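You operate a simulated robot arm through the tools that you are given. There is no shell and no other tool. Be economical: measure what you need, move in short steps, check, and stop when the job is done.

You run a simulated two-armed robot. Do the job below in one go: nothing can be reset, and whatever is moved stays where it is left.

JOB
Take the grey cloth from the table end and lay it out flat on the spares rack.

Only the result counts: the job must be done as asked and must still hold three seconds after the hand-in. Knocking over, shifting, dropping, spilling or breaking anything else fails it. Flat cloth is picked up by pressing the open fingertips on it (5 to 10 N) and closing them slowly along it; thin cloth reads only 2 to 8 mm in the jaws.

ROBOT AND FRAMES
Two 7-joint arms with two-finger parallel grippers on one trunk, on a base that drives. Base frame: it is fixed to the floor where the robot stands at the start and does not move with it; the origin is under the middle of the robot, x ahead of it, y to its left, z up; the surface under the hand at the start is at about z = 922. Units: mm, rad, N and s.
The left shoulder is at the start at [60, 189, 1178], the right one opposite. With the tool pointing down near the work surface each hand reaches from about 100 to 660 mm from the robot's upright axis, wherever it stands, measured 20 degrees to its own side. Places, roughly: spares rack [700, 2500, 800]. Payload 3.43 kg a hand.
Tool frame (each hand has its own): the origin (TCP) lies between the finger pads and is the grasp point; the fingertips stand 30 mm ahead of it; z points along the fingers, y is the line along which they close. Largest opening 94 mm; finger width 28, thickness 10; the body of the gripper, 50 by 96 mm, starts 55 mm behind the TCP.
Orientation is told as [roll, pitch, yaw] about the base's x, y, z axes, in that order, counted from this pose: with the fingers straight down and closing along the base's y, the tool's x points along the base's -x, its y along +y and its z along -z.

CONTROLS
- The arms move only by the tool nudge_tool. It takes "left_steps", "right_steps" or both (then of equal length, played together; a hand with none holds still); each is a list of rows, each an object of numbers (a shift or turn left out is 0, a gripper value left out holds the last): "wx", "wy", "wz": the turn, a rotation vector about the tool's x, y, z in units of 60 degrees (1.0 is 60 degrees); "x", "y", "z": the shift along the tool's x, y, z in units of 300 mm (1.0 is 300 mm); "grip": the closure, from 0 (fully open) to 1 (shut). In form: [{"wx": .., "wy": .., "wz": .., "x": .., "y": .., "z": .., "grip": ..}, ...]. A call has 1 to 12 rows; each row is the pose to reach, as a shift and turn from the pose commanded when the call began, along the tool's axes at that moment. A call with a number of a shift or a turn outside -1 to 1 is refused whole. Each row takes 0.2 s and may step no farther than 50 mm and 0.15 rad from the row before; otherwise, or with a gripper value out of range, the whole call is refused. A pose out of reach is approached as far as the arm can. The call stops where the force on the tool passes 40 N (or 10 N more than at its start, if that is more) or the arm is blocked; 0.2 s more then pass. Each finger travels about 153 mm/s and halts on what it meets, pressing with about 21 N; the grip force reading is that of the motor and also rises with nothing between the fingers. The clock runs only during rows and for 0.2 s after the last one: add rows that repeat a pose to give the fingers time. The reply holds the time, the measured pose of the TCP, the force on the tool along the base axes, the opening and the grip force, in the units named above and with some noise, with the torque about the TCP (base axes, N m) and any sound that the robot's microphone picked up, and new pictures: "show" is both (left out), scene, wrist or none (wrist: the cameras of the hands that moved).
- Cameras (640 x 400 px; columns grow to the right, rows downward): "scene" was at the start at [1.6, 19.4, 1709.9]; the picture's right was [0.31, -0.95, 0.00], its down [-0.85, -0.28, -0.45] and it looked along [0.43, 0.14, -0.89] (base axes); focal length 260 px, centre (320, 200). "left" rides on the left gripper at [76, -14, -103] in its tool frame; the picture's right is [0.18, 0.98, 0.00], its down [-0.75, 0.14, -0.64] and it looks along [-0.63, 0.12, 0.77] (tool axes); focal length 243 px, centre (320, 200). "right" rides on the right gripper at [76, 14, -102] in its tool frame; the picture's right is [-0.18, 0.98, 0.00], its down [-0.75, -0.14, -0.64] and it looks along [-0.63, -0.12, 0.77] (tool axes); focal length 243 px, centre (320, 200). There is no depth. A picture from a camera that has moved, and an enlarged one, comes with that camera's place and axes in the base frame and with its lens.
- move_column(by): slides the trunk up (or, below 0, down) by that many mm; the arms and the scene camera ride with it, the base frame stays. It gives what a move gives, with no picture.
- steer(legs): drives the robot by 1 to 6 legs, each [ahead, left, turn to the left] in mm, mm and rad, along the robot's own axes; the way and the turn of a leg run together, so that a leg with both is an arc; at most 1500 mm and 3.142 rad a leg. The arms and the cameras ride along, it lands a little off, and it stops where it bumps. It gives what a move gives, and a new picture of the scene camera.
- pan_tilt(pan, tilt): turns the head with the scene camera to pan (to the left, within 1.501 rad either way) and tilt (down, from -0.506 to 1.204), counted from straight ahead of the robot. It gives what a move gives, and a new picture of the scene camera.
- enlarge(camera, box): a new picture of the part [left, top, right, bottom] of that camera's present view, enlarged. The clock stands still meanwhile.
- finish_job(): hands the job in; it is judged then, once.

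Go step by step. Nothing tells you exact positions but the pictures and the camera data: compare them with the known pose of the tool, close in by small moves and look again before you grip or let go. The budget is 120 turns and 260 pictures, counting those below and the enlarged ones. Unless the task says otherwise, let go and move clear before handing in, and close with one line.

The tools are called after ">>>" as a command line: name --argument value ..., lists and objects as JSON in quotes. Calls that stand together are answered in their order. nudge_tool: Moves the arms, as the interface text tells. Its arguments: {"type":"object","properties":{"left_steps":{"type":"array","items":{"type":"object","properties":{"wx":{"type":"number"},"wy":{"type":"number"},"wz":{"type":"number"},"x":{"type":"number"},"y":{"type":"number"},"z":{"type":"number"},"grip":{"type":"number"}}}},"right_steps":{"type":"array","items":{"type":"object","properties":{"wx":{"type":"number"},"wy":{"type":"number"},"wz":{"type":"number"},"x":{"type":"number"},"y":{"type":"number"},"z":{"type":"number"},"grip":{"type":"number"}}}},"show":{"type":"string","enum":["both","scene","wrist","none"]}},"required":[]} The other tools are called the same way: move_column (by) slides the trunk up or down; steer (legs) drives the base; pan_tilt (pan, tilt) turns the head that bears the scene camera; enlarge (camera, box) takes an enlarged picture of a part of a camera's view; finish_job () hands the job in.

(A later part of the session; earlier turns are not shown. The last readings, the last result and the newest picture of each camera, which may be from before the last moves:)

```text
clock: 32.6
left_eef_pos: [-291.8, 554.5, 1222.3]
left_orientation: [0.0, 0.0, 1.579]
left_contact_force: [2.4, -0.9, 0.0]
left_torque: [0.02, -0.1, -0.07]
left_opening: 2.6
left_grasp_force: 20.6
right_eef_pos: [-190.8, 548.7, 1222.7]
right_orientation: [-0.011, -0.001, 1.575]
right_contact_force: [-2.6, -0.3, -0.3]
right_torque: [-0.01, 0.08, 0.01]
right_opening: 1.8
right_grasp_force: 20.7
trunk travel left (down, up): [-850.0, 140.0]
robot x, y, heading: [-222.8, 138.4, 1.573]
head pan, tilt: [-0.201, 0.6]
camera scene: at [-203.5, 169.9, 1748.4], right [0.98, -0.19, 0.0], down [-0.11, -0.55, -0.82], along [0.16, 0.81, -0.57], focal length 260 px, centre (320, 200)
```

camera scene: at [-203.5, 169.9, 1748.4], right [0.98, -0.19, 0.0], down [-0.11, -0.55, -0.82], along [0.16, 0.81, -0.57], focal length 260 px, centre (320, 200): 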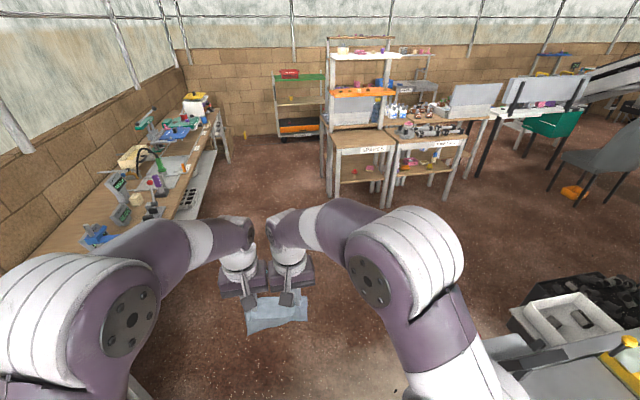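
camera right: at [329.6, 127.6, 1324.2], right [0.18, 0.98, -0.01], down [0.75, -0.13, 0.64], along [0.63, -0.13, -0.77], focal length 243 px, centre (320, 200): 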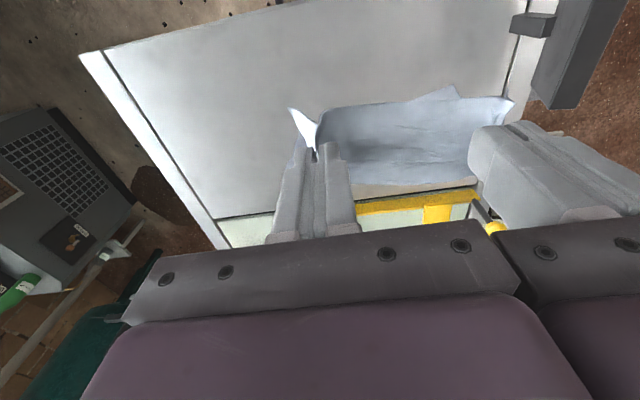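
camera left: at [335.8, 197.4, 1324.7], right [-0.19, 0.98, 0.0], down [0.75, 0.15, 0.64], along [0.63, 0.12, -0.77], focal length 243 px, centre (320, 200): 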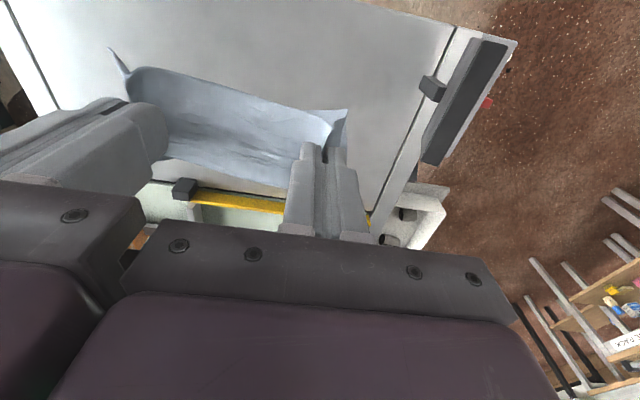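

Path ahead is clear. I'll drive diagonally to stand about 770 mm before the rack and re-measure.

>>> steer --legs '[[800, -250, 0], [600, -630, 0]]'

>>> pan_tilt --pan 0 --tilt 0.7

>>> enlarge --camera "scene" --box '[200, 30, 440, 200]'

```text
clock: 41.3
left_eef_pos: [562.9, 1975.2, 1223.2]
left_orientation: [0.0, 0.001, 1.589]
left_contact_force: [2.1, -0.3, 0.5]
left_torque: [0.01, -0.09, -0.02]
left_opening: 2.1
left_grasp_force: 21.4
right_eef_pos: [662.3, 1970.7, 1221.7]
right_orientation: [-0.011, -0.001, 1.585]
right_contact_force: [-2.8, -0.1, -0.8]
right_torque: [-0.01, 0.06, -0.04]
right_opening: 1.9
right_grasp_force: 20.8
trunk travel left (down, up): [-850.0, 140.0]
robot x, y, heading: [637.0, 1565.1, 1.586]
head pan, tilt: [-0.201, 0.6]
camera scene: at [654.7, 1592.0, 1748.5], right [0.98, -0.18, 0.0], down [-0.1, -0.56, -0.83], along [0.15, 0.81, -0.56], focal length 260 px, centre (320, 200)
```

scene: 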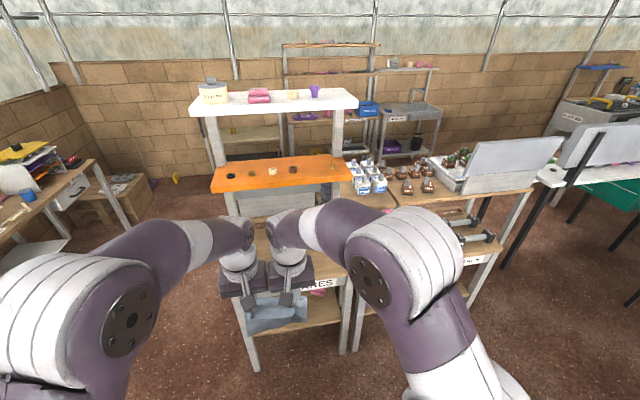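

```text
clock: 42.1
left_eef_pos: [563.7, 1976.0, 1223.1]
left_orientation: [0.001, 0.003, 1.59]
left_contact_force: [2.7, 0.4, -0.1]
left_torque: [-0.01, -0.09, -0.03]
left_opening: 2.0
left_grasp_force: 21.0
right_eef_pos: [662.9, 1971.9, 1222.1]
right_orientation: [-0.011, -0.002, 1.585]
right_contact_force: [-2.8, -0.4, -0.5]
right_torque: [0.0, 0.07, 0.02]
right_opening: 1.9
right_grasp_force: 21.0
trunk travel left (down, up): [-850.0, 140.0]
robot x, y, heading: [634.7, 1563.5, 1.583]
head pan, tilt: [0.0, 0.7]
camera scene: at [637.9, 1590.9, 1739.9], right [1.0, 0.01, 0.0], down [0.01, -0.64, -0.76], along [-0.01, 0.76, -0.64], focal length 260 px, centre (320, 200)
```

scene: 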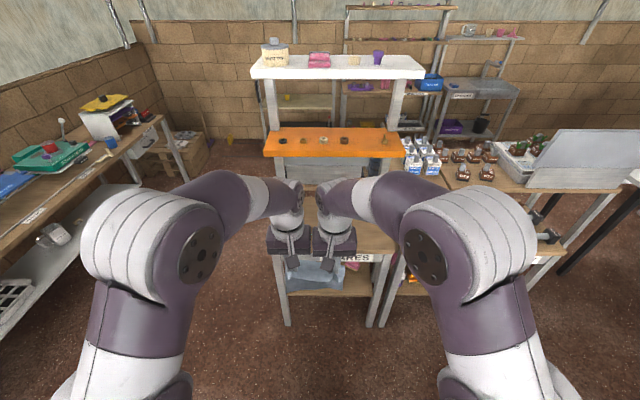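

```text
2.35 times, centred on (320, 115) of scene
camera zoom: at [637.9, 1590.9, 1739.9], right [1.0, 0.01, 0.0], down [0.01, -0.64, -0.76], along [-0.01, 0.76, -0.64], focal length 612 px, centre (320, 400)
```

zoom: 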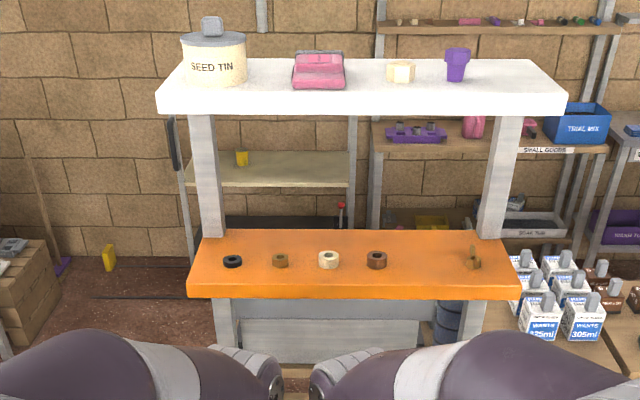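

The orange shelf's front edge is about y 2590, z 1180, so the open top runs y 2310–2590. I'll drive up closer, centred on the rack, then look at clearances.

>>> steer --legs '[[350, -60, -0.012]]'

>>> enlarge --camera "left" --box '[0, 0, 640, 400]'

>>> enlarge --camera "right" --box '[0, 0, 640, 400]'

```text
clock: 44.4
left_eef_pos: [624.1, 2329.9, 1222.1]
left_orientation: [0.001, 0.001, 1.577]
left_contact_force: [2.9, -0.3, -0.3]
left_torque: [-0.02, -0.1, -0.07]
left_opening: 2.3
left_grasp_force: 21.0
right_eef_pos: [724.8, 2323.5, 1223.8]
right_orientation: [-0.011, -0.002, 1.572]
right_contact_force: [-3.2, -0.4, -0.1]
right_torque: [0.03, 0.07, -0.01]
right_opening: 2.2
right_grasp_force: 21.2
trunk travel left (down, up): [-850.0, 140.0]
robot x, y, heading: [693.2, 1920.1, 1.571]
head pan, tilt: [0.0, 0.7]
camera scene: at [695.0, 1943.5, 1739.9], right [1.0, 0.0, 0.0], down [0.0, -0.64, -0.77], along [0.0, 0.77, -0.64], focal length 260 px, centre (320, 200)
```

scene: 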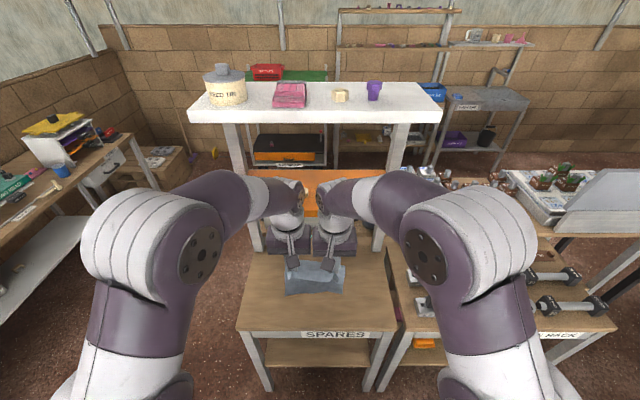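

```text
1.00 times, centred on (320, 200) of left (not enlarged: the box is as wide or as high as the picture)
camera zoom: at [640.6, 2254.0, 1324.8], right [-0.98, -0.19, 0.0], down [-0.15, 0.75, 0.64], along [-0.12, 0.63, -0.77], focal length 243 px, centre (320, 200)
```

zoom: 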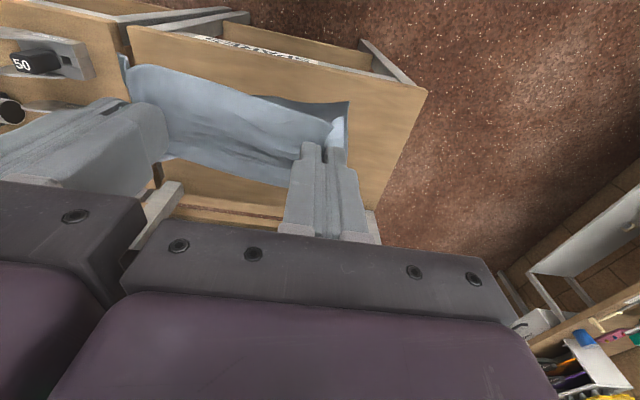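

```text
1.00 times, centred on (320, 200) of right (not enlarged: the box is as wide or as high as the picture)
camera zoom: at [710.4, 2248.6, 1324.4], right [-0.98, 0.18, -0.01], down [0.13, 0.75, 0.64], along [0.13, 0.63, -0.76], focal length 243 px, centre (320, 200)
```

zoom: 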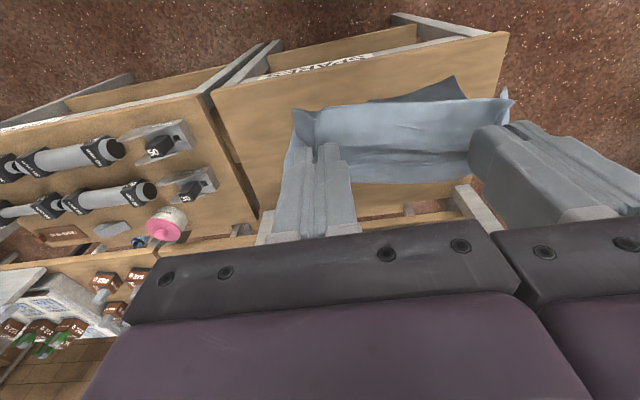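

The rack front edge is near y 2350 and the shelf fronts near y 2516 (orange at z≈1210), so the cloth must reach partly under the orange shelf. I'll tilt both hands forward about 40° so the wrists stay clear of it.

>>> nudge_tool --left_steps '[{"wy": -0.133}, {"wy": -0.267}, {"wy": -0.4}, {"wy": -0.533}, {"wy": -0.667}, {"wy": -0.667}]' --right_steps '[{"wy": -0.133}, {"wy": -0.267}, {"wy": -0.4}, {"wy": -0.533}, {"wy": -0.667}, {"wy": -0.667}]'

```text
clock: 45.8
left_eef_pos: [625.8, 2333.1, 1221.4]
left_orientation: [-0.002, -0.696, 1.577]
left_contact_force: [2.2, -0.4, 0.3]
left_torque: [0.01, -0.01, -0.06]
left_opening: 1.9
left_grasp_force: 20.6
right_eef_pos: [725.2, 2326.4, 1223.4]
right_orientation: [-0.014, -0.699, 1.582]
right_contact_force: [-2.1, -0.5, -0.4]
right_torque: [-0.03, 0.02, 0.01]
right_opening: 1.9
right_grasp_force: 21.1
trunk travel left (down, up): [-850.0, 140.0]
robot x, y, heading: [692.8, 1922.2, 1.576]
head pan, tilt: [0.0, 0.7]
camera scene: at [695.1, 1947.0, 1739.8], right [1.0, 0.0, 0.0], down [0.0, -0.65, -0.76], along [0.0, 0.76, -0.65], focal length 260 px, centre (320, 200)
camera right: at [711.1, 2202.8, 1250.7], right [-0.98, 0.14, 0.11], down [0.13, 0.17, 0.98], along [0.12, 0.98, -0.18], focal length 243 px, centre (320, 200)
camera left: at [641.0, 2208.0, 1251.1], right [-0.98, -0.15, -0.12], down [-0.14, 0.17, 0.98], along [-0.12, 0.98, -0.18], focal length 243 px, centre (320, 200)
```

scene: 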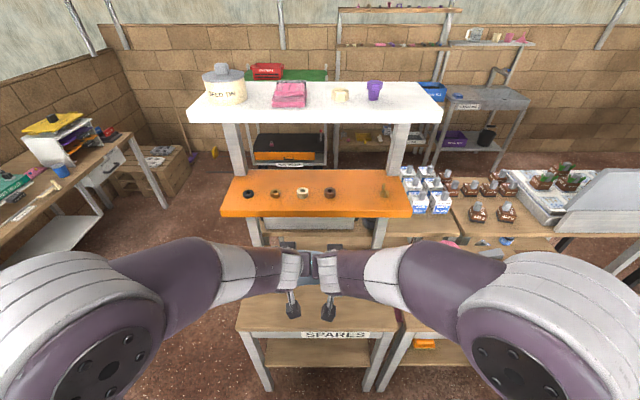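
right: 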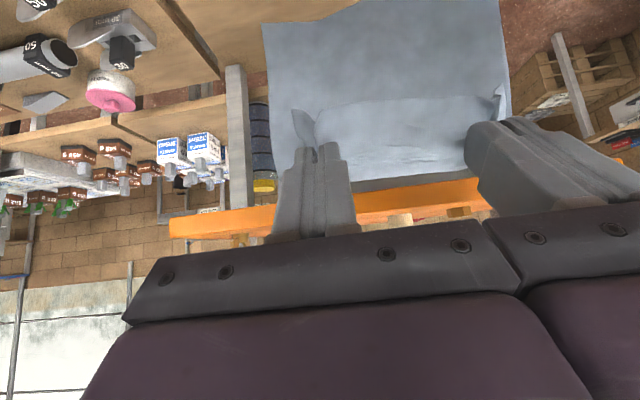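
left: 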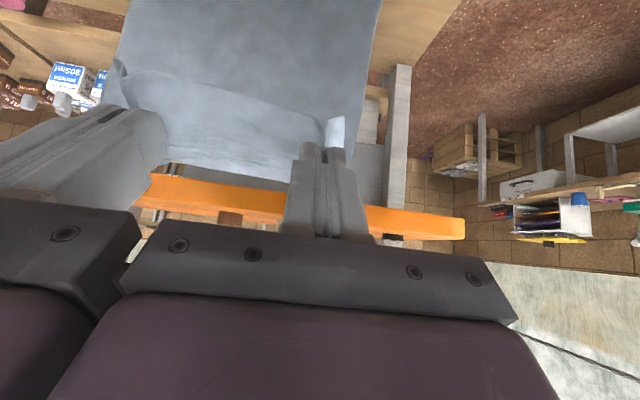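

Clearance looks workable: orange shelf bottom ≈1193, front ≈2513. I'll lower the column so the cloth's lower edge comes close above the rack top.

>>> move_column --by -160

>>> pan_tilt --pan 0 --tilt 0.8

>>> enlarge --camera "left" --box '[0, 0, 640, 400]'

```text
clock: 47.6
left_eef_pos: [626.5, 2329.9, 1062.7]
left_orientation: [0.0, -0.698, 1.576]
left_contact_force: [2.9, 0.0, 0.0]
left_torque: [-0.03, -0.04, -0.07]
left_opening: 2.2
left_grasp_force: 21.0
right_eef_pos: [725.4, 2324.2, 1062.5]
right_orientation: [-0.014, -0.701, 1.581]
right_contact_force: [-1.5, 0.4, 0.0]
right_torque: [0.04, 0.03, 0.02]
right_opening: 1.8
right_grasp_force: 21.0
trunk travel left (down, up): [-690.0, 300.0]
robot x, y, heading: [692.2, 1920.8, 1.575]
head pan, tilt: [0.0, 0.7]
```

```text
clock: 48.3
left_eef_pos: [625.1, 2331.1, 1063.6]
left_orientation: [-0.002, -0.699, 1.575]
left_contact_force: [2.0, 0.9, -0.1]
left_torque: [0.0, -0.02, -0.08]
left_opening: 2.2
left_grasp_force: 20.9
right_eef_pos: [725.8, 2325.1, 1063.4]
right_orientation: [-0.013, -0.698, 1.582]
right_contact_force: [-2.0, 0.7, -0.8]
right_torque: [-0.02, 0.03, 0.01]
right_opening: 1.8
right_grasp_force: 20.5
trunk travel left (down, up): [-690.0, 300.0]
robot x, y, heading: [691.4, 1917.0, 1.571]
head pan, tilt: [0.0, 0.799]
camera scene: at [695.2, 1940.5, 1571.7], right [1.0, 0.0, 0.0], down [0.0, -0.72, -0.7], along [0.0, 0.7, -0.72], focal length 260 px, centre (320, 200)
```

scene: 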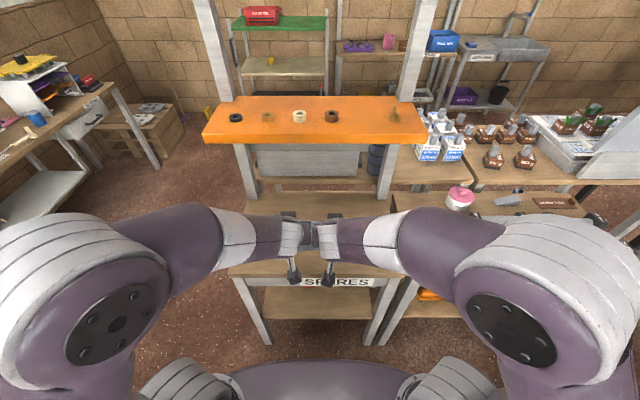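

```text
1.00 times, centred on (320, 200) of left (not enlarged: the box is as wide or as high as the picture)
camera zoom: at [641.1, 2206.7, 1091.7], right [-0.98, -0.15, -0.12], down [-0.14, 0.16, 0.98], along [-0.12, 0.98, -0.18], focal length 243 px, centre (320, 200)
```

zoom: 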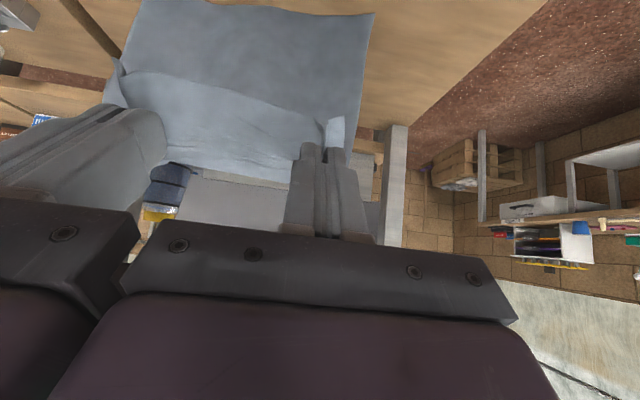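

The cloth hangs slightly forward, lower edge at about y 2420, z 870. I'll advance 170 mm and lower 50 mm, putting its lower edge near y 2590 just above the board.

>>> nudge_tool --left_steps '[{"x": -0.065, "z": 0.098}, {"x": -0.131, "z": 0.196}, {"x": -0.196, "z": 0.295}, {"x": -0.262, "z": 0.393}, {"x": -0.327, "z": 0.491}, {"x": -0.327, "z": 0.491}]' --right_steps '[{"x": -0.065, "z": 0.098}, {"x": -0.131, "z": 0.196}, {"x": -0.196, "z": 0.295}, {"x": -0.262, "z": 0.393}, {"x": -0.327, "z": 0.491}, {"x": -0.327, "z": 0.491}]'

```text
clock: 49.7
left_eef_pos: [624.8, 2499.3, 1013.9]
left_orientation: [0.0, -0.702, 1.576]
left_contact_force: [2.9, 0.1, -0.1]
left_torque: [0.01, -0.01, -0.1]
left_opening: 2.0
left_grasp_force: 21.4
right_eef_pos: [725.4, 2493.8, 1015.0]
right_orientation: [-0.014, -0.7, 1.583]
right_contact_force: [-3.2, 0.1, -0.7]
right_torque: [0.01, 0.07, 0.05]
right_opening: 1.8
right_grasp_force: 20.8
trunk travel left (down, up): [-690.0, 300.0]
robot x, y, heading: [691.6, 1920.3, 1.57]
head pan, tilt: [0.0, 0.799]
camera scene: at [695.3, 1938.3, 1571.7], right [1.0, 0.0, 0.0], down [0.0, -0.72, -0.7], along [0.0, 0.7, -0.72], focal length 260 px, centre (320, 200)
camera right: at [711.0, 2371.2, 1042.7], right [-0.98, 0.14, 0.11], down [0.13, 0.16, 0.98], along [0.12, 0.98, -0.18], focal length 243 px, centre (320, 200)
camera left: at [640.4, 2374.9, 1042.6], right [-0.98, -0.15, -0.12], down [-0.14, 0.16, 0.98], along [-0.12, 0.98, -0.18], focal length 243 px, centre (320, 200)
```

scene: 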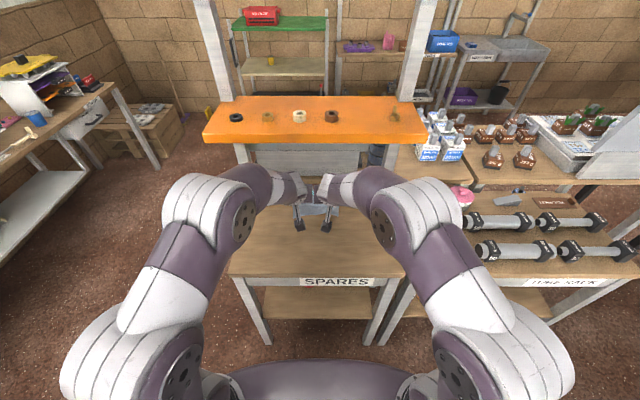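
right: 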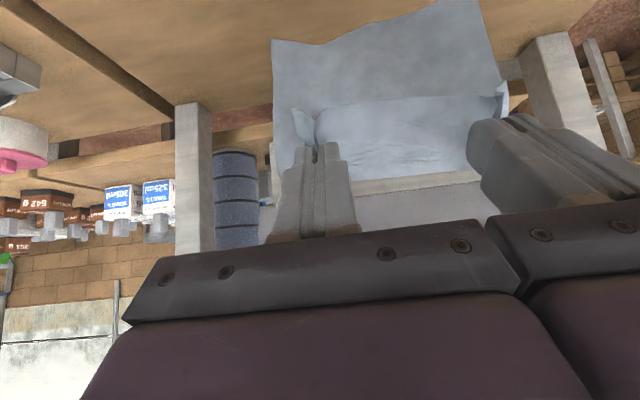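
left: 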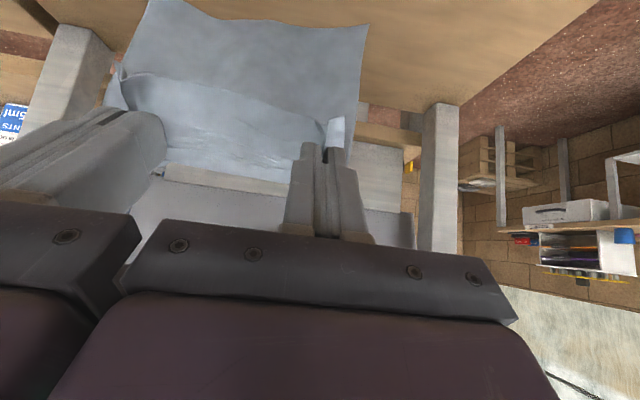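

The lower edge is at about y 2593, about 25 mm above the board, and everything is clear. I'll lower and swing the hands back and down so the cloth lays itself out toward me, stopping about 30 mm above the board.

>>> nudge_tool --left_steps '[{"x": 0.03, "z": 0.036}, {"x": 0.06, "z": 0.071}, {"x": 0.141, "z": 0.064}, {"x": 0.218, "z": 0.047}, {"x": 0.296, "z": 0.056}, {"x": 0.373, "z": 0.07}, {"x": 0.446, "z": 0.096}, {"x": 0.516, "z": 0.128}, {"x": 0.603, "z": 0.19}, {"x": 0.603, "z": 0.19}]' --right_steps '[{"x": 0.03, "z": 0.036}, {"x": 0.06, "z": 0.071}, {"x": 0.141, "z": 0.064}, {"x": 0.218, "z": 0.047}, {"x": 0.296, "z": 0.056}, {"x": 0.373, "z": 0.07}, {"x": 0.446, "z": 0.096}, {"x": 0.516, "z": 0.128}, {"x": 0.603, "z": 0.19}, {"x": 0.603, "z": 0.19}]'

>>> enlarge --camera "scene" --box '[220, 130, 420, 290]'

```text
clock: 51.9
left_eef_pos: [625.1, 2396.5, 854.2]
left_orientation: [0.0, -0.698, 1.577]
left_contact_force: [8.3, -0.6, 0.0]
left_torque: [-0.02, -0.12, -0.19]
left_opening: 2.2
left_grasp_force: 21.1
right_eef_pos: [728.0, 2392.2, 852.4]
right_orientation: [-0.015, -0.7, 1.584]
right_contact_force: [-7.1, -0.2, -1.3]
right_torque: [0.01, 0.17, 0.14]
right_opening: 1.6
right_grasp_force: 21.6
trunk travel left (down, up): [-690.0, 300.0]
robot x, y, heading: [697.1, 1919.3, 1.578]
head pan, tilt: [0.0, 0.799]
camera scene: at [695.3, 1939.5, 1571.6], right [1.0, 0.0, 0.0], down [0.0, -0.72, -0.7], along [0.0, 0.7, -0.72], focal length 260 px, centre (320, 200)
camera right: at [713.5, 2268.9, 881.4], right [-0.98, 0.14, 0.11], down [0.13, 0.16, 0.98], along [0.12, 0.98, -0.18], focal length 243 px, centre (320, 200)
camera left: at [640.2, 2273.3, 881.6], right [-0.98, -0.15, -0.12], down [-0.14, 0.16, 0.98], along [-0.12, 0.98, -0.18], focal length 243 px, centre (320, 200)
```

scene: 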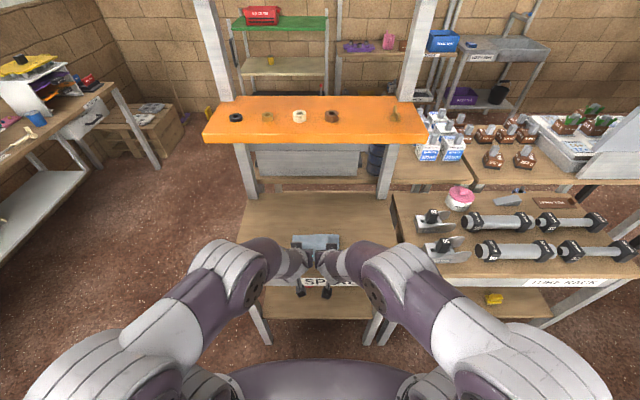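
right: 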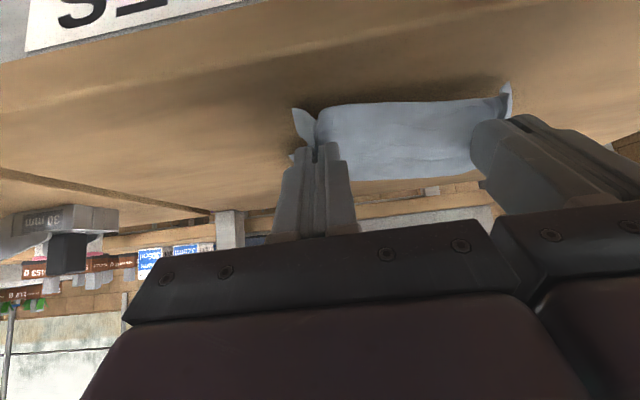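
left: 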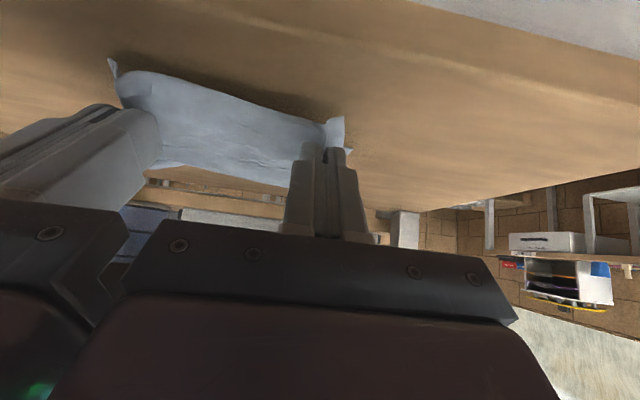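

```text
2.50 times, centred on (320, 210) of scene
camera zoom: at [695.3, 1939.5, 1571.6], right [1.0, 0.0, 0.0], down [0.0, -0.72, -0.7], along [0.0, 0.7, -0.72], focal length 650 px, centre (320, 175)
```

zoom: 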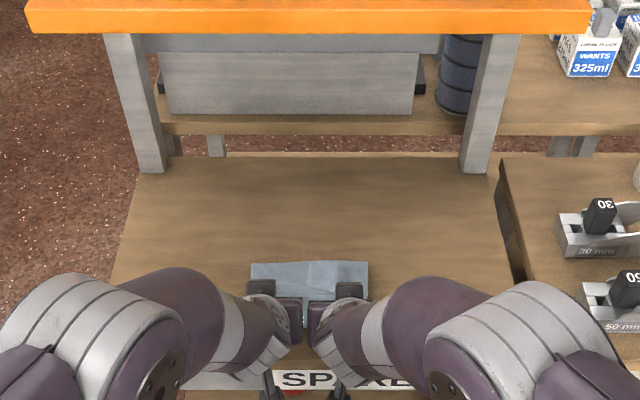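

The far edge now appears at only y≈2510, so part of the cloth may be folded under. I'll look closely before going on.

>>> enlarge --camera "scene" --box '[280, 215, 360, 285]'

>>> enlarge --camera "right" --box '[260, 60, 540, 240]'

```text
5.71 times, centred on (320, 250) of scene
camera zoom: at [695.3, 1939.5, 1571.6], right [1.0, 0.0, 0.0], down [0.0, -0.72, -0.7], along [0.0, 0.7, -0.72], focal length 1487 px, centre (320, -86)
```

zoom: 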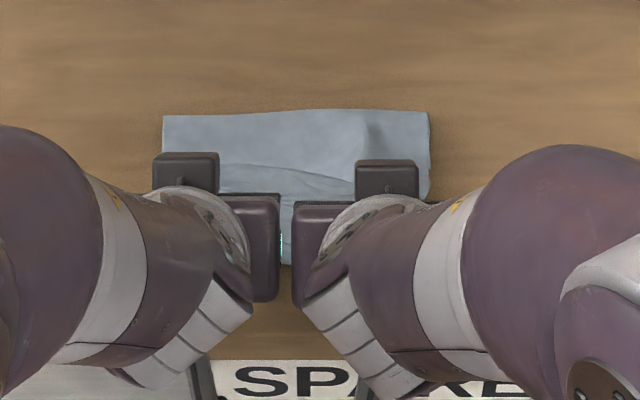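

```text
2.22 times, centred on (400, 150) of right
camera zoom: at [713.5, 2268.9, 881.4], right [-0.98, 0.14, 0.11], down [0.13, 0.16, 0.98], along [0.12, 0.98, -0.18], focal length 539 px, centre (142, 311)
```

zoom: 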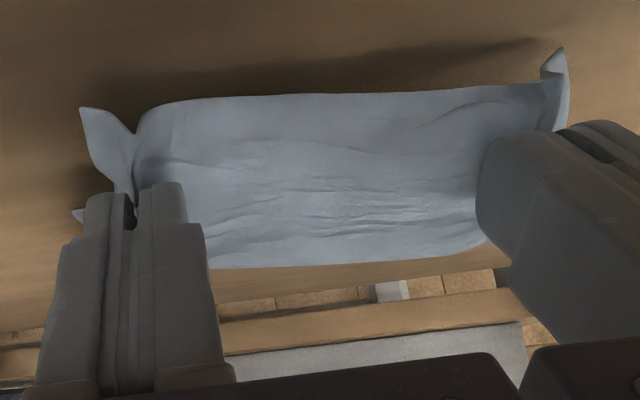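

The lower part has folded under. I'll retrace the swing back up and see how the cloth hangs.

>>> nudge_tool --left_steps '[{"x": -0.09, "z": -0.06}, {"x": -0.16, "z": -0.1}, {"x": -0.27, "z": -0.17}, {"x": -0.38, "z": -0.24}, {"x": -0.49, "z": -0.31}, {"x": -0.49, "z": -0.31}, {"x": -0.49, "z": -0.31}, {"x": -0.49, "z": -0.31}]' --right_steps '[{"x": -0.09, "z": -0.06}, {"x": -0.16, "z": -0.1}, {"x": -0.27, "z": -0.17}, {"x": -0.38, "z": -0.24}, {"x": -0.49, "z": -0.31}, {"x": -0.49, "z": -0.31}, {"x": -0.49, "z": -0.31}, {"x": -0.49, "z": -0.31}]'

```text
clock: 53.7
left_eef_pos: [623.5, 2451.3, 1016.6]
left_orientation: [0.001, -0.698, 1.577]
left_contact_force: [4.8, -0.2, -0.3]
left_torque: [0.02, -0.09, -0.15]
left_opening: 2.2
left_grasp_force: 21.3
right_eef_pos: [724.6, 2446.5, 1019.7]
right_orientation: [-0.012, -0.698, 1.582]
right_contact_force: [-4.2, 0.3, 0.0]
right_torque: [-0.03, 0.12, 0.14]
right_opening: 1.9
right_grasp_force: 21.1
trunk travel left (down, up): [-690.0, 300.0]
robot x, y, heading: [691.1, 1916.7, 1.576]
head pan, tilt: [0.0, 0.799]
camera scene: at [695.2, 1940.5, 1571.6], right [1.0, 0.0, 0.0], down [0.0, -0.72, -0.7], along [0.0, 0.7, -0.72], focal length 260 px, centre (320, 200)
camera right: at [710.8, 2322.5, 1047.3], right [-0.98, 0.14, 0.11], down [0.13, 0.16, 0.98], along [0.12, 0.98, -0.18], focal length 243 px, centre (320, 200)
camera left: at [638.9, 2327.4, 1046.8], right [-0.98, -0.15, -0.12], down [-0.14, 0.16, 0.98], along [-0.12, 0.98, -0.18], focal length 243 px, centre (320, 200)
```

scene: 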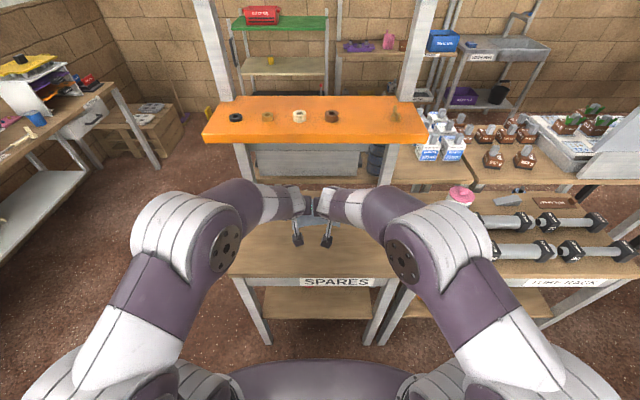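
right: 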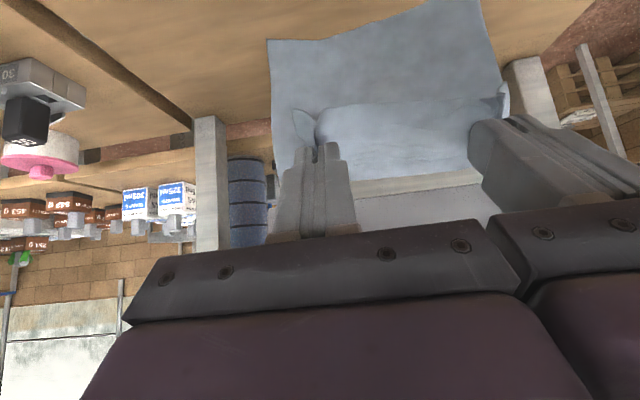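
left: 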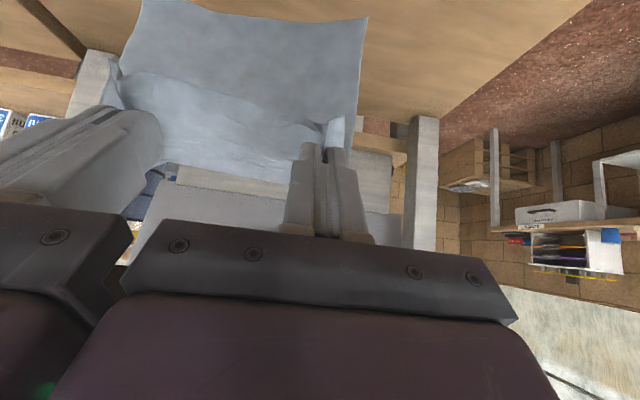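

The cloth bulges over the fingertips and hangs nearly straight down, lower edge ~136 mm below the TCP and ~40 mm ahead; so I swung back before it touched. I'll go forward to y≈2540 and lower to just at touch-down, then check.

>>> nudge_tool --left_steps '[{"x": -0.033, "z": 0.115}, {"x": -0.066, "z": 0.23}, {"x": -0.099, "z": 0.344}, {"x": -0.07, "z": 0.378}, {"x": -0.07, "z": 0.378}, {"x": -0.07, "z": 0.378}, {"x": -0.07, "z": 0.378}]' --right_steps '[{"x": -0.033, "z": 0.115}, {"x": -0.066, "z": 0.23}, {"x": -0.099, "z": 0.344}, {"x": -0.07, "z": 0.378}, {"x": -0.07, "z": 0.378}, {"x": -0.07, "z": 0.378}, {"x": -0.07, "z": 0.378}]'

>>> enlarge --camera "scene" --box '[260, 170, 380, 270]'

```text
clock: 55.3
left_eef_pos: [624.1, 2540.4, 945.5]
left_orientation: [0.0, -0.699, 1.576]
left_contact_force: [4.5, -0.4, -0.5]
left_torque: [0.0, -0.09, -0.16]
left_opening: 2.4
left_grasp_force: 20.9
right_eef_pos: [727.5, 2534.5, 945.3]
right_orientation: [-0.015, -0.7, 1.581]
right_contact_force: [-3.2, -0.2, 0.1]
right_torque: [-0.01, 0.08, 0.08]
right_opening: 2.1
right_grasp_force: 20.6
trunk travel left (down, up): [-690.0, 300.0]
robot x, y, heading: [693.4, 1917.7, 1.571]
head pan, tilt: [0.0, 0.799]
camera scene: at [695.3, 1940.2, 1571.6], right [1.0, 0.0, 0.0], down [0.0, -0.72, -0.7], along [0.0, 0.7, -0.72], focal length 260 px, centre (320, 200)
camera right: at [712.0, 2411.1, 974.1], right [-0.98, 0.14, 0.11], down [0.13, 0.16, 0.98], along [0.12, 0.98, -0.18], focal length 243 px, centre (320, 200)
camera left: at [640.2, 2416.2, 973.9], right [-0.98, -0.15, -0.12], down [-0.14, 0.16, 0.98], along [-0.12, 0.98, -0.18], focal length 243 px, centre (320, 200)
```

scene: 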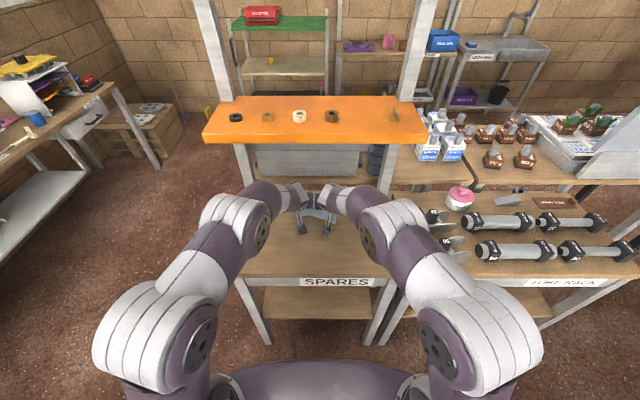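
right: 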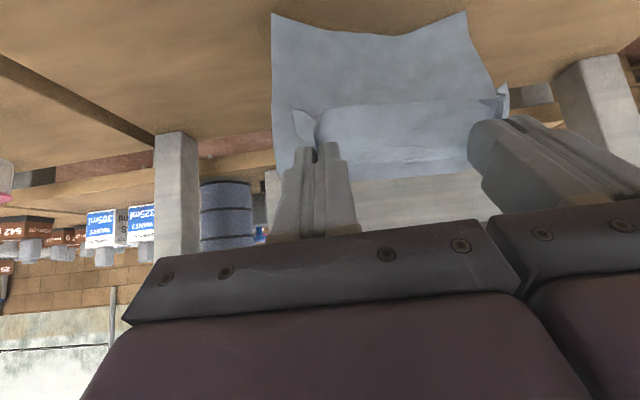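
left: 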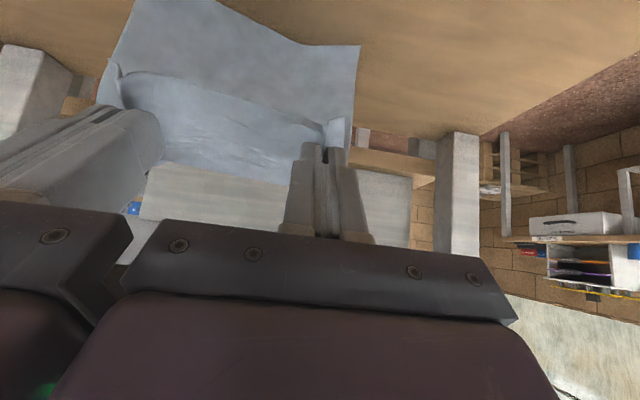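

```text
4.00 times, centred on (320, 220) of scene
camera zoom: at [695.3, 1940.2, 1571.6], right [1.0, 0.0, 0.0], down [0.0, -0.72, -0.7], along [0.0, 0.7, -0.72], focal length 1041 px, centre (320, 120)
```

zoom: 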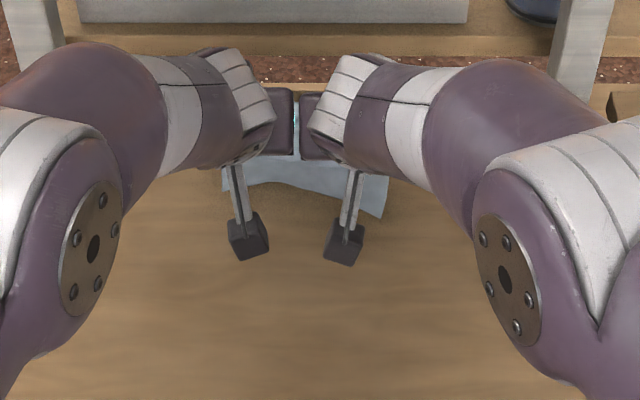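

The edge has just touched at y≈2575 but leans back toward the robot, which would fold it under again. I'll lift it, inch the robot forward 40 mm, and redo the touch-down while moving backward so the edge trails forward.

>>> nudge_tool --left_steps '[{"x": -0.043, "z": -0.051}, {"x": -0.086, "z": -0.102}, {"x": -0.086, "z": -0.102}]' --right_steps '[{"x": -0.043, "z": -0.051}, {"x": -0.086, "z": -0.102}, {"x": -0.086, "z": -0.102}]' --show "none"

>>> steer --legs '[[40, 0, 0]]'

>>> enlarge --camera "left" --box '[0, 0, 640, 400]'

>>> enlarge --camera "scene" --box '[260, 150, 380, 250]'

```text
clock: 56.1
left_eef_pos: [624.7, 2539.5, 984.2]
left_orientation: [-0.001, -0.696, 1.578]
left_contact_force: [3.0, -0.5, -0.2]
left_torque: [-0.01, -0.07, -0.13]
left_opening: 2.1
left_grasp_force: 20.7
right_eef_pos: [726.0, 2534.5, 984.6]
right_orientation: [-0.017, -0.699, 1.583]
right_contact_force: [-3.7, 0.0, 0.8]
right_torque: [0.02, 0.05, 0.07]
right_opening: 2.1
right_grasp_force: 20.5
trunk travel left (down, up): [-690.0, 300.0]
robot x, y, heading: [696.4, 1923.9, 1.574]
head pan, tilt: [0.0, 0.799]
```

```text
clock: 57.0
left_eef_pos: [624.0, 2578.9, 986.0]
left_orientation: [0.0, -0.698, 1.576]
left_contact_force: [3.6, -0.9, 1.2]
left_torque: [0.01, -0.05, -0.11]
left_opening: 1.9
left_grasp_force: 20.5
right_eef_pos: [725.9, 2574.0, 986.9]
right_orientation: [-0.014, -0.699, 1.582]
right_contact_force: [-2.4, -1.0, 0.0]
right_torque: [0.03, 0.04, 0.08]
right_opening: 2.3
right_grasp_force: 21.5
trunk travel left (down, up): [-690.0, 300.0]
robot x, y, heading: [693.1, 1958.5, 1.572]
head pan, tilt: [0.0, 0.799]
camera scene: at [695.2, 1979.5, 1571.7], right [1.0, 0.0, 0.0], down [0.0, -0.72, -0.7], along [0.0, 0.7, -0.72], focal length 260 px, centre (320, 200)
```

scene: 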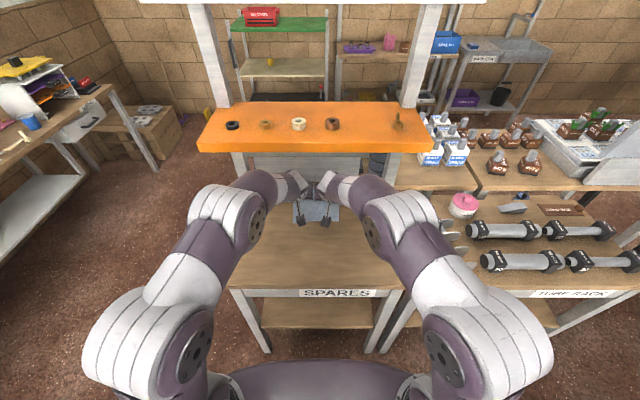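

```text
1.00 times, centred on (320, 200) of left (not enlarged: the box is as wide or as high as the picture)
camera zoom: at [639.9, 2454.7, 1014.1], right [-0.98, -0.15, -0.12], down [-0.14, 0.16, 0.98], along [-0.12, 0.98, -0.18], focal length 243 px, centre (320, 200)
```

zoom: 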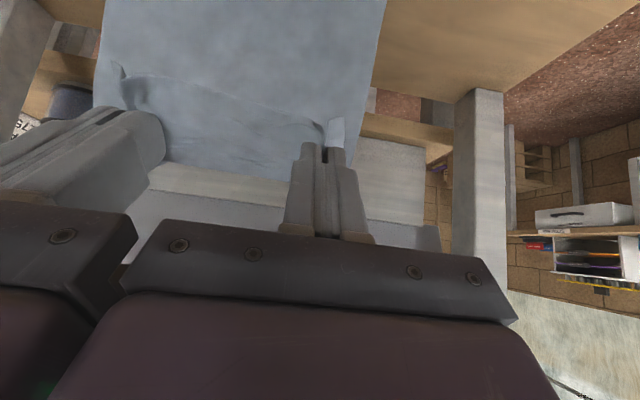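

```text
4.00 times, centred on (320, 200) of scene
camera zoom: at [695.2, 1979.5, 1571.7], right [1.0, 0.0, 0.0], down [0.0, -0.72, -0.7], along [0.0, 0.7, -0.72], focal length 1041 px, centre (320, 200)
```

zoom: 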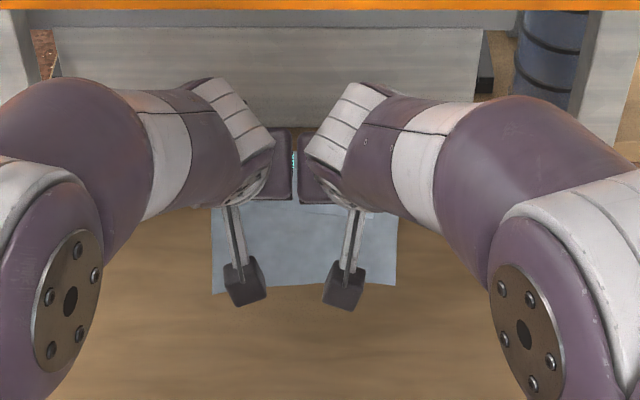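

The cloth hangs freely with its lower edge near y 2580–2600. Now a quick backward-and-down sweep so the lower edge trails forward onto the board.

>>> nudge_tool --left_steps '[{"x": 0.047, "z": 0.004}, {"x": 0.169, "z": -0.033}, {"x": 0.313, "z": -0.067}, {"x": 0.461, "z": -0.073}, {"x": 0.597, "z": -0.066}, {"x": 0.715, "z": -0.056}, {"x": 0.809, "z": -0.048}]' --right_steps '[{"x": 0.047, "z": 0.004}, {"x": 0.169, "z": -0.033}, {"x": 0.313, "z": -0.067}, {"x": 0.461, "z": -0.073}, {"x": 0.597, "z": -0.066}, {"x": 0.715, "z": -0.056}, {"x": 0.809, "z": -0.048}]'

>>> enlarge --camera "scene" --box '[260, 180, 380, 280]'

```text
clock: 58.6
left_eef_pos: [625.5, 2383.6, 839.9]
left_orientation: [-0.001, -0.698, 1.576]
left_contact_force: [5.3, -0.9, -0.5]
left_torque: [-0.02, -0.13, -0.14]
left_opening: 1.9
left_grasp_force: 20.7
right_eef_pos: [727.9, 2378.9, 840.4]
right_orientation: [-0.016, -0.7, 1.585]
right_contact_force: [-4.8, 0.2, -0.3]
right_torque: [-0.02, 0.12, 0.12]
right_opening: 2.0
right_grasp_force: 20.8
trunk travel left (down, up): [-690.0, 300.0]
robot x, y, heading: [695.3, 1957.9, 1.576]
head pan, tilt: [0.0, 0.799]
camera scene: at [695.1, 1980.3, 1571.7], right [1.0, 0.0, 0.0], down [0.0, -0.72, -0.7], along [0.0, 0.7, -0.72], focal length 260 px, centre (320, 200)
camera right: at [713.6, 2256.1, 868.7], right [-0.98, 0.14, 0.11], down [0.13, 0.16, 0.98], along [0.12, 0.98, -0.18], focal length 243 px, centre (320, 200)
camera left: at [640.8, 2259.8, 869.3], right [-0.98, -0.14, -0.12], down [-0.14, 0.16, 0.98], along [-0.12, 0.98, -0.18], focal length 243 px, centre (320, 200)
```

scene: 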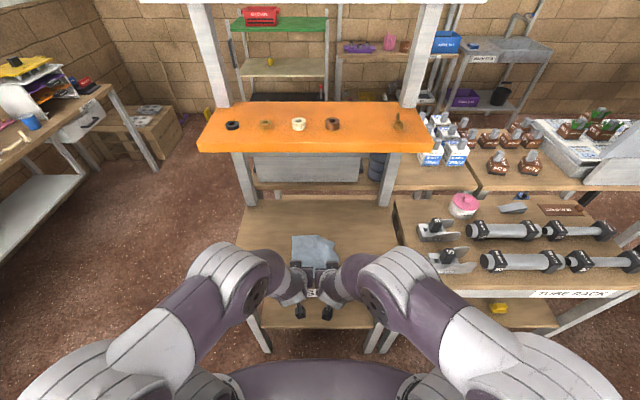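
right: 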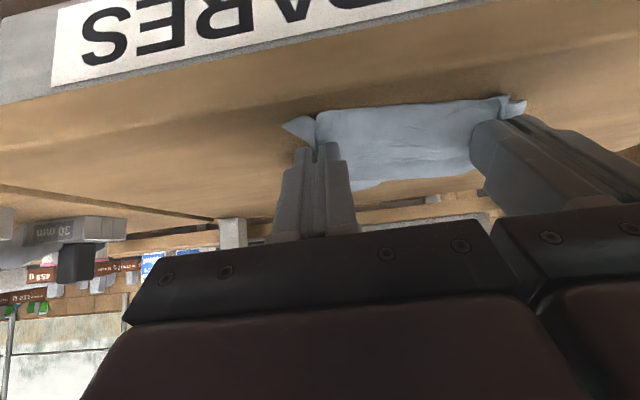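
left: 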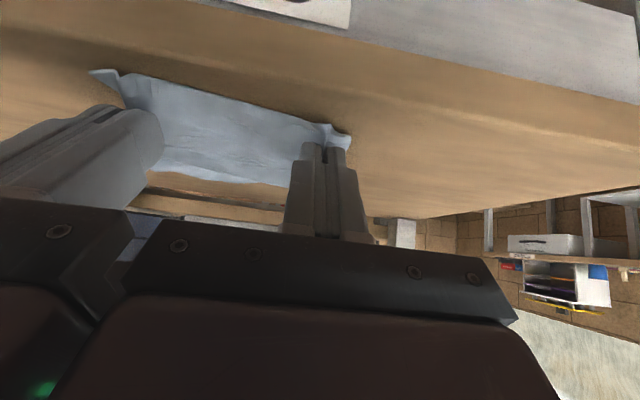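

```text
4.00 times, centred on (320, 230) of scene
camera zoom: at [695.1, 1980.3, 1571.7], right [1.0, 0.0, 0.0], down [0.0, -0.72, -0.7], along [0.0, 0.7, -0.72], focal length 1041 px, centre (320, 80)
```

zoom: 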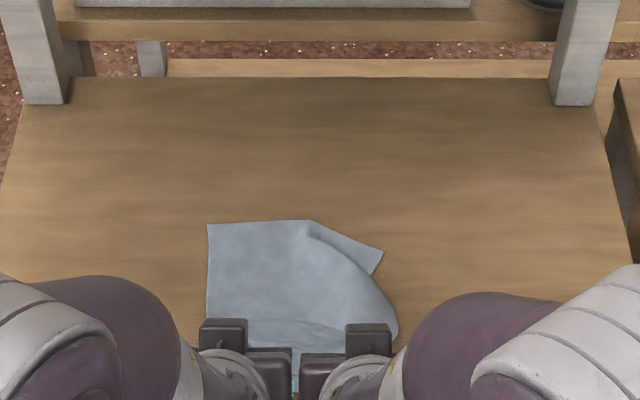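

Much better: the left part is laid out, but the right far corner folded under. I'll lift and repeat the sweep starting farther forward, with the right hand a touch higher, since its corner hangs lower.

>>> nudge_tool --left_steps '[{"x": -0.096, "z": -0.115}, {"x": -0.218, "z": -0.208}, {"x": -0.372, "z": -0.262}, {"x": -0.513, "z": -0.222}, {"x": -0.626, "z": -0.149}, {"x": -0.721, "z": -0.056}, {"x": -0.796, "z": 0.037}, {"x": -0.847, "z": 0.111}, {"x": -0.847, "z": 0.111}, {"x": -0.847, "z": 0.111}, {"x": -0.847, "z": 0.111}]' --right_steps '[{"x": -0.096, "z": -0.115}, {"x": -0.218, "z": -0.208}, {"x": -0.372, "z": -0.262}, {"x": -0.513, "z": -0.222}, {"x": -0.626, "z": -0.149}, {"x": -0.721, "z": -0.056}, {"x": -0.809, "z": 0.022}, {"x": -0.86, "z": 0.096}, {"x": -0.86, "z": 0.096}, {"x": -0.86, "z": 0.096}, {"x": -0.86, "z": 0.096}]'

>>> enlarge --camera "scene" --box '[260, 150, 380, 250]'

```text
clock: 61.0
left_eef_pos: [623.6, 2599.0, 978.0]
left_orientation: [-0.001, -0.699, 1.576]
left_contact_force: [3.7, 0.8, 0.2]
left_torque: [-0.01, -0.13, -0.11]
left_opening: 1.9
left_grasp_force: 21.2
right_eef_pos: [724.0, 2595.3, 984.1]
right_orientation: [-0.013, -0.701, 1.582]
right_contact_force: [-5.0, -0.5, -0.9]
right_torque: [-0.02, 0.07, 0.09]
right_opening: 1.8
right_grasp_force: 20.3
trunk travel left (down, up): [-690.0, 300.0]
robot x, y, heading: [698.1, 1956.4, 1.572]
head pan, tilt: [0.0, 0.799]
camera scene: at [695.1, 1980.0, 1571.6], right [1.0, 0.0, 0.0], down [0.0, -0.72, -0.7], along [0.0, 0.7, -0.72], focal length 260 px, centre (320, 200)
camera right: at [711.4, 2472.0, 1012.2], right [-0.98, 0.14, 0.11], down [0.13, 0.16, 0.98], along [0.12, 0.98, -0.18], focal length 243 px, centre (320, 200)
camera left: at [639.7, 2475.5, 1006.4], right [-0.98, -0.15, -0.12], down [-0.14, 0.16, 0.98], along [-0.12, 0.98, -0.18], focal length 243 px, centre (320, 200)
```

scene: 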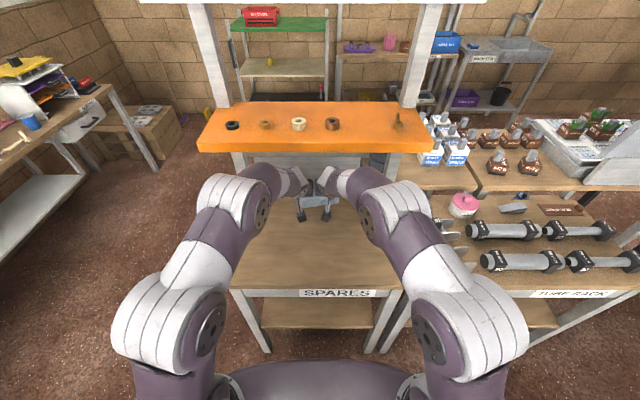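
right: 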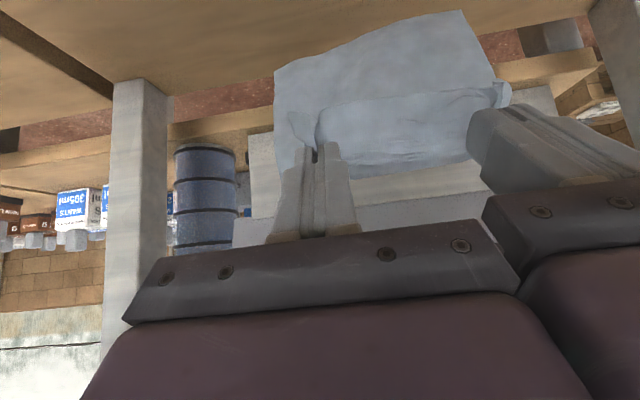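
left: 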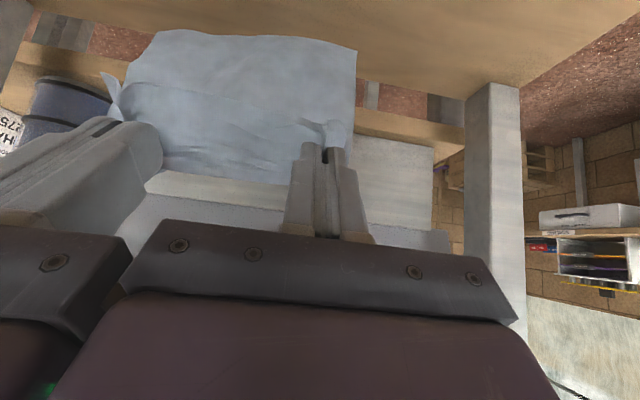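

```text
4.00 times, centred on (320, 200) of scene
camera zoom: at [695.1, 1980.0, 1571.6], right [1.0, 0.0, 0.0], down [0.0, -0.72, -0.7], along [0.0, 0.7, -0.72], focal length 1041 px, centre (320, 200)
```

zoom: 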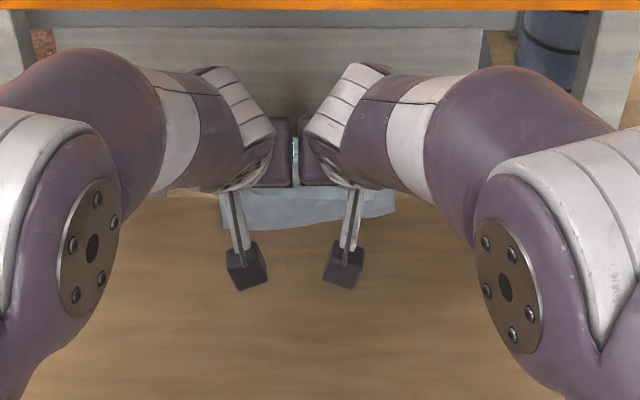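

>>> nudge_tool --left_steps '[{"x": 0.055, "z": -0.012}, {"x": 0.192, "z": -0.083}, {"x": 0.337, "z": -0.143}, {"x": 0.495, "z": -0.163}, {"x": 0.647, "z": -0.152}, {"x": 0.781, "z": -0.133}, {"x": 0.863, "z": -0.123}]' --right_steps '[{"x": 0.055, "z": -0.012}, {"x": 0.192, "z": -0.083}, {"x": 0.337, "z": -0.143}, {"x": 0.495, "z": -0.163}, {"x": 0.647, "z": -0.152}, {"x": 0.781, "z": -0.133}, {"x": 0.875, "z": -0.108}]' --show "none"

>>> enlarge --camera "scene" --box '[260, 180, 380, 280]'

```text
clock: 62.6
left_eef_pos: [625.2, 2378.3, 839.0]
left_orientation: [-0.001, -0.698, 1.575]
left_contact_force: [2.3, -0.3, 0.0]
left_torque: [0.01, -0.03, -0.12]
left_opening: 1.9
left_grasp_force: 21.0
right_eef_pos: [727.5, 2374.1, 841.8]
right_orientation: [-0.016, -0.7, 1.583]
right_contact_force: [-3.0, -0.2, -0.8]
right_torque: [0.0, 0.07, 0.05]
right_opening: 2.0
right_grasp_force: 21.1
trunk travel left (down, up): [-690.0, 300.0]
robot x, y, heading: [695.5, 1956.5, 1.572]
head pan, tilt: [0.0, 0.799]
```

```text
4.00 times, centred on (320, 230) of scene
camera zoom: at [695.0, 1980.3, 1571.7], right [1.0, 0.0, 0.0], down [0.0, -0.72, -0.7], along [0.0, 0.7, -0.72], focal length 1041 px, centre (320, 80)
```

zoom: 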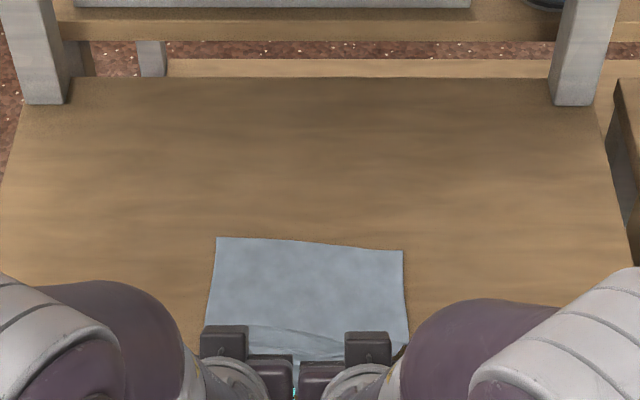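

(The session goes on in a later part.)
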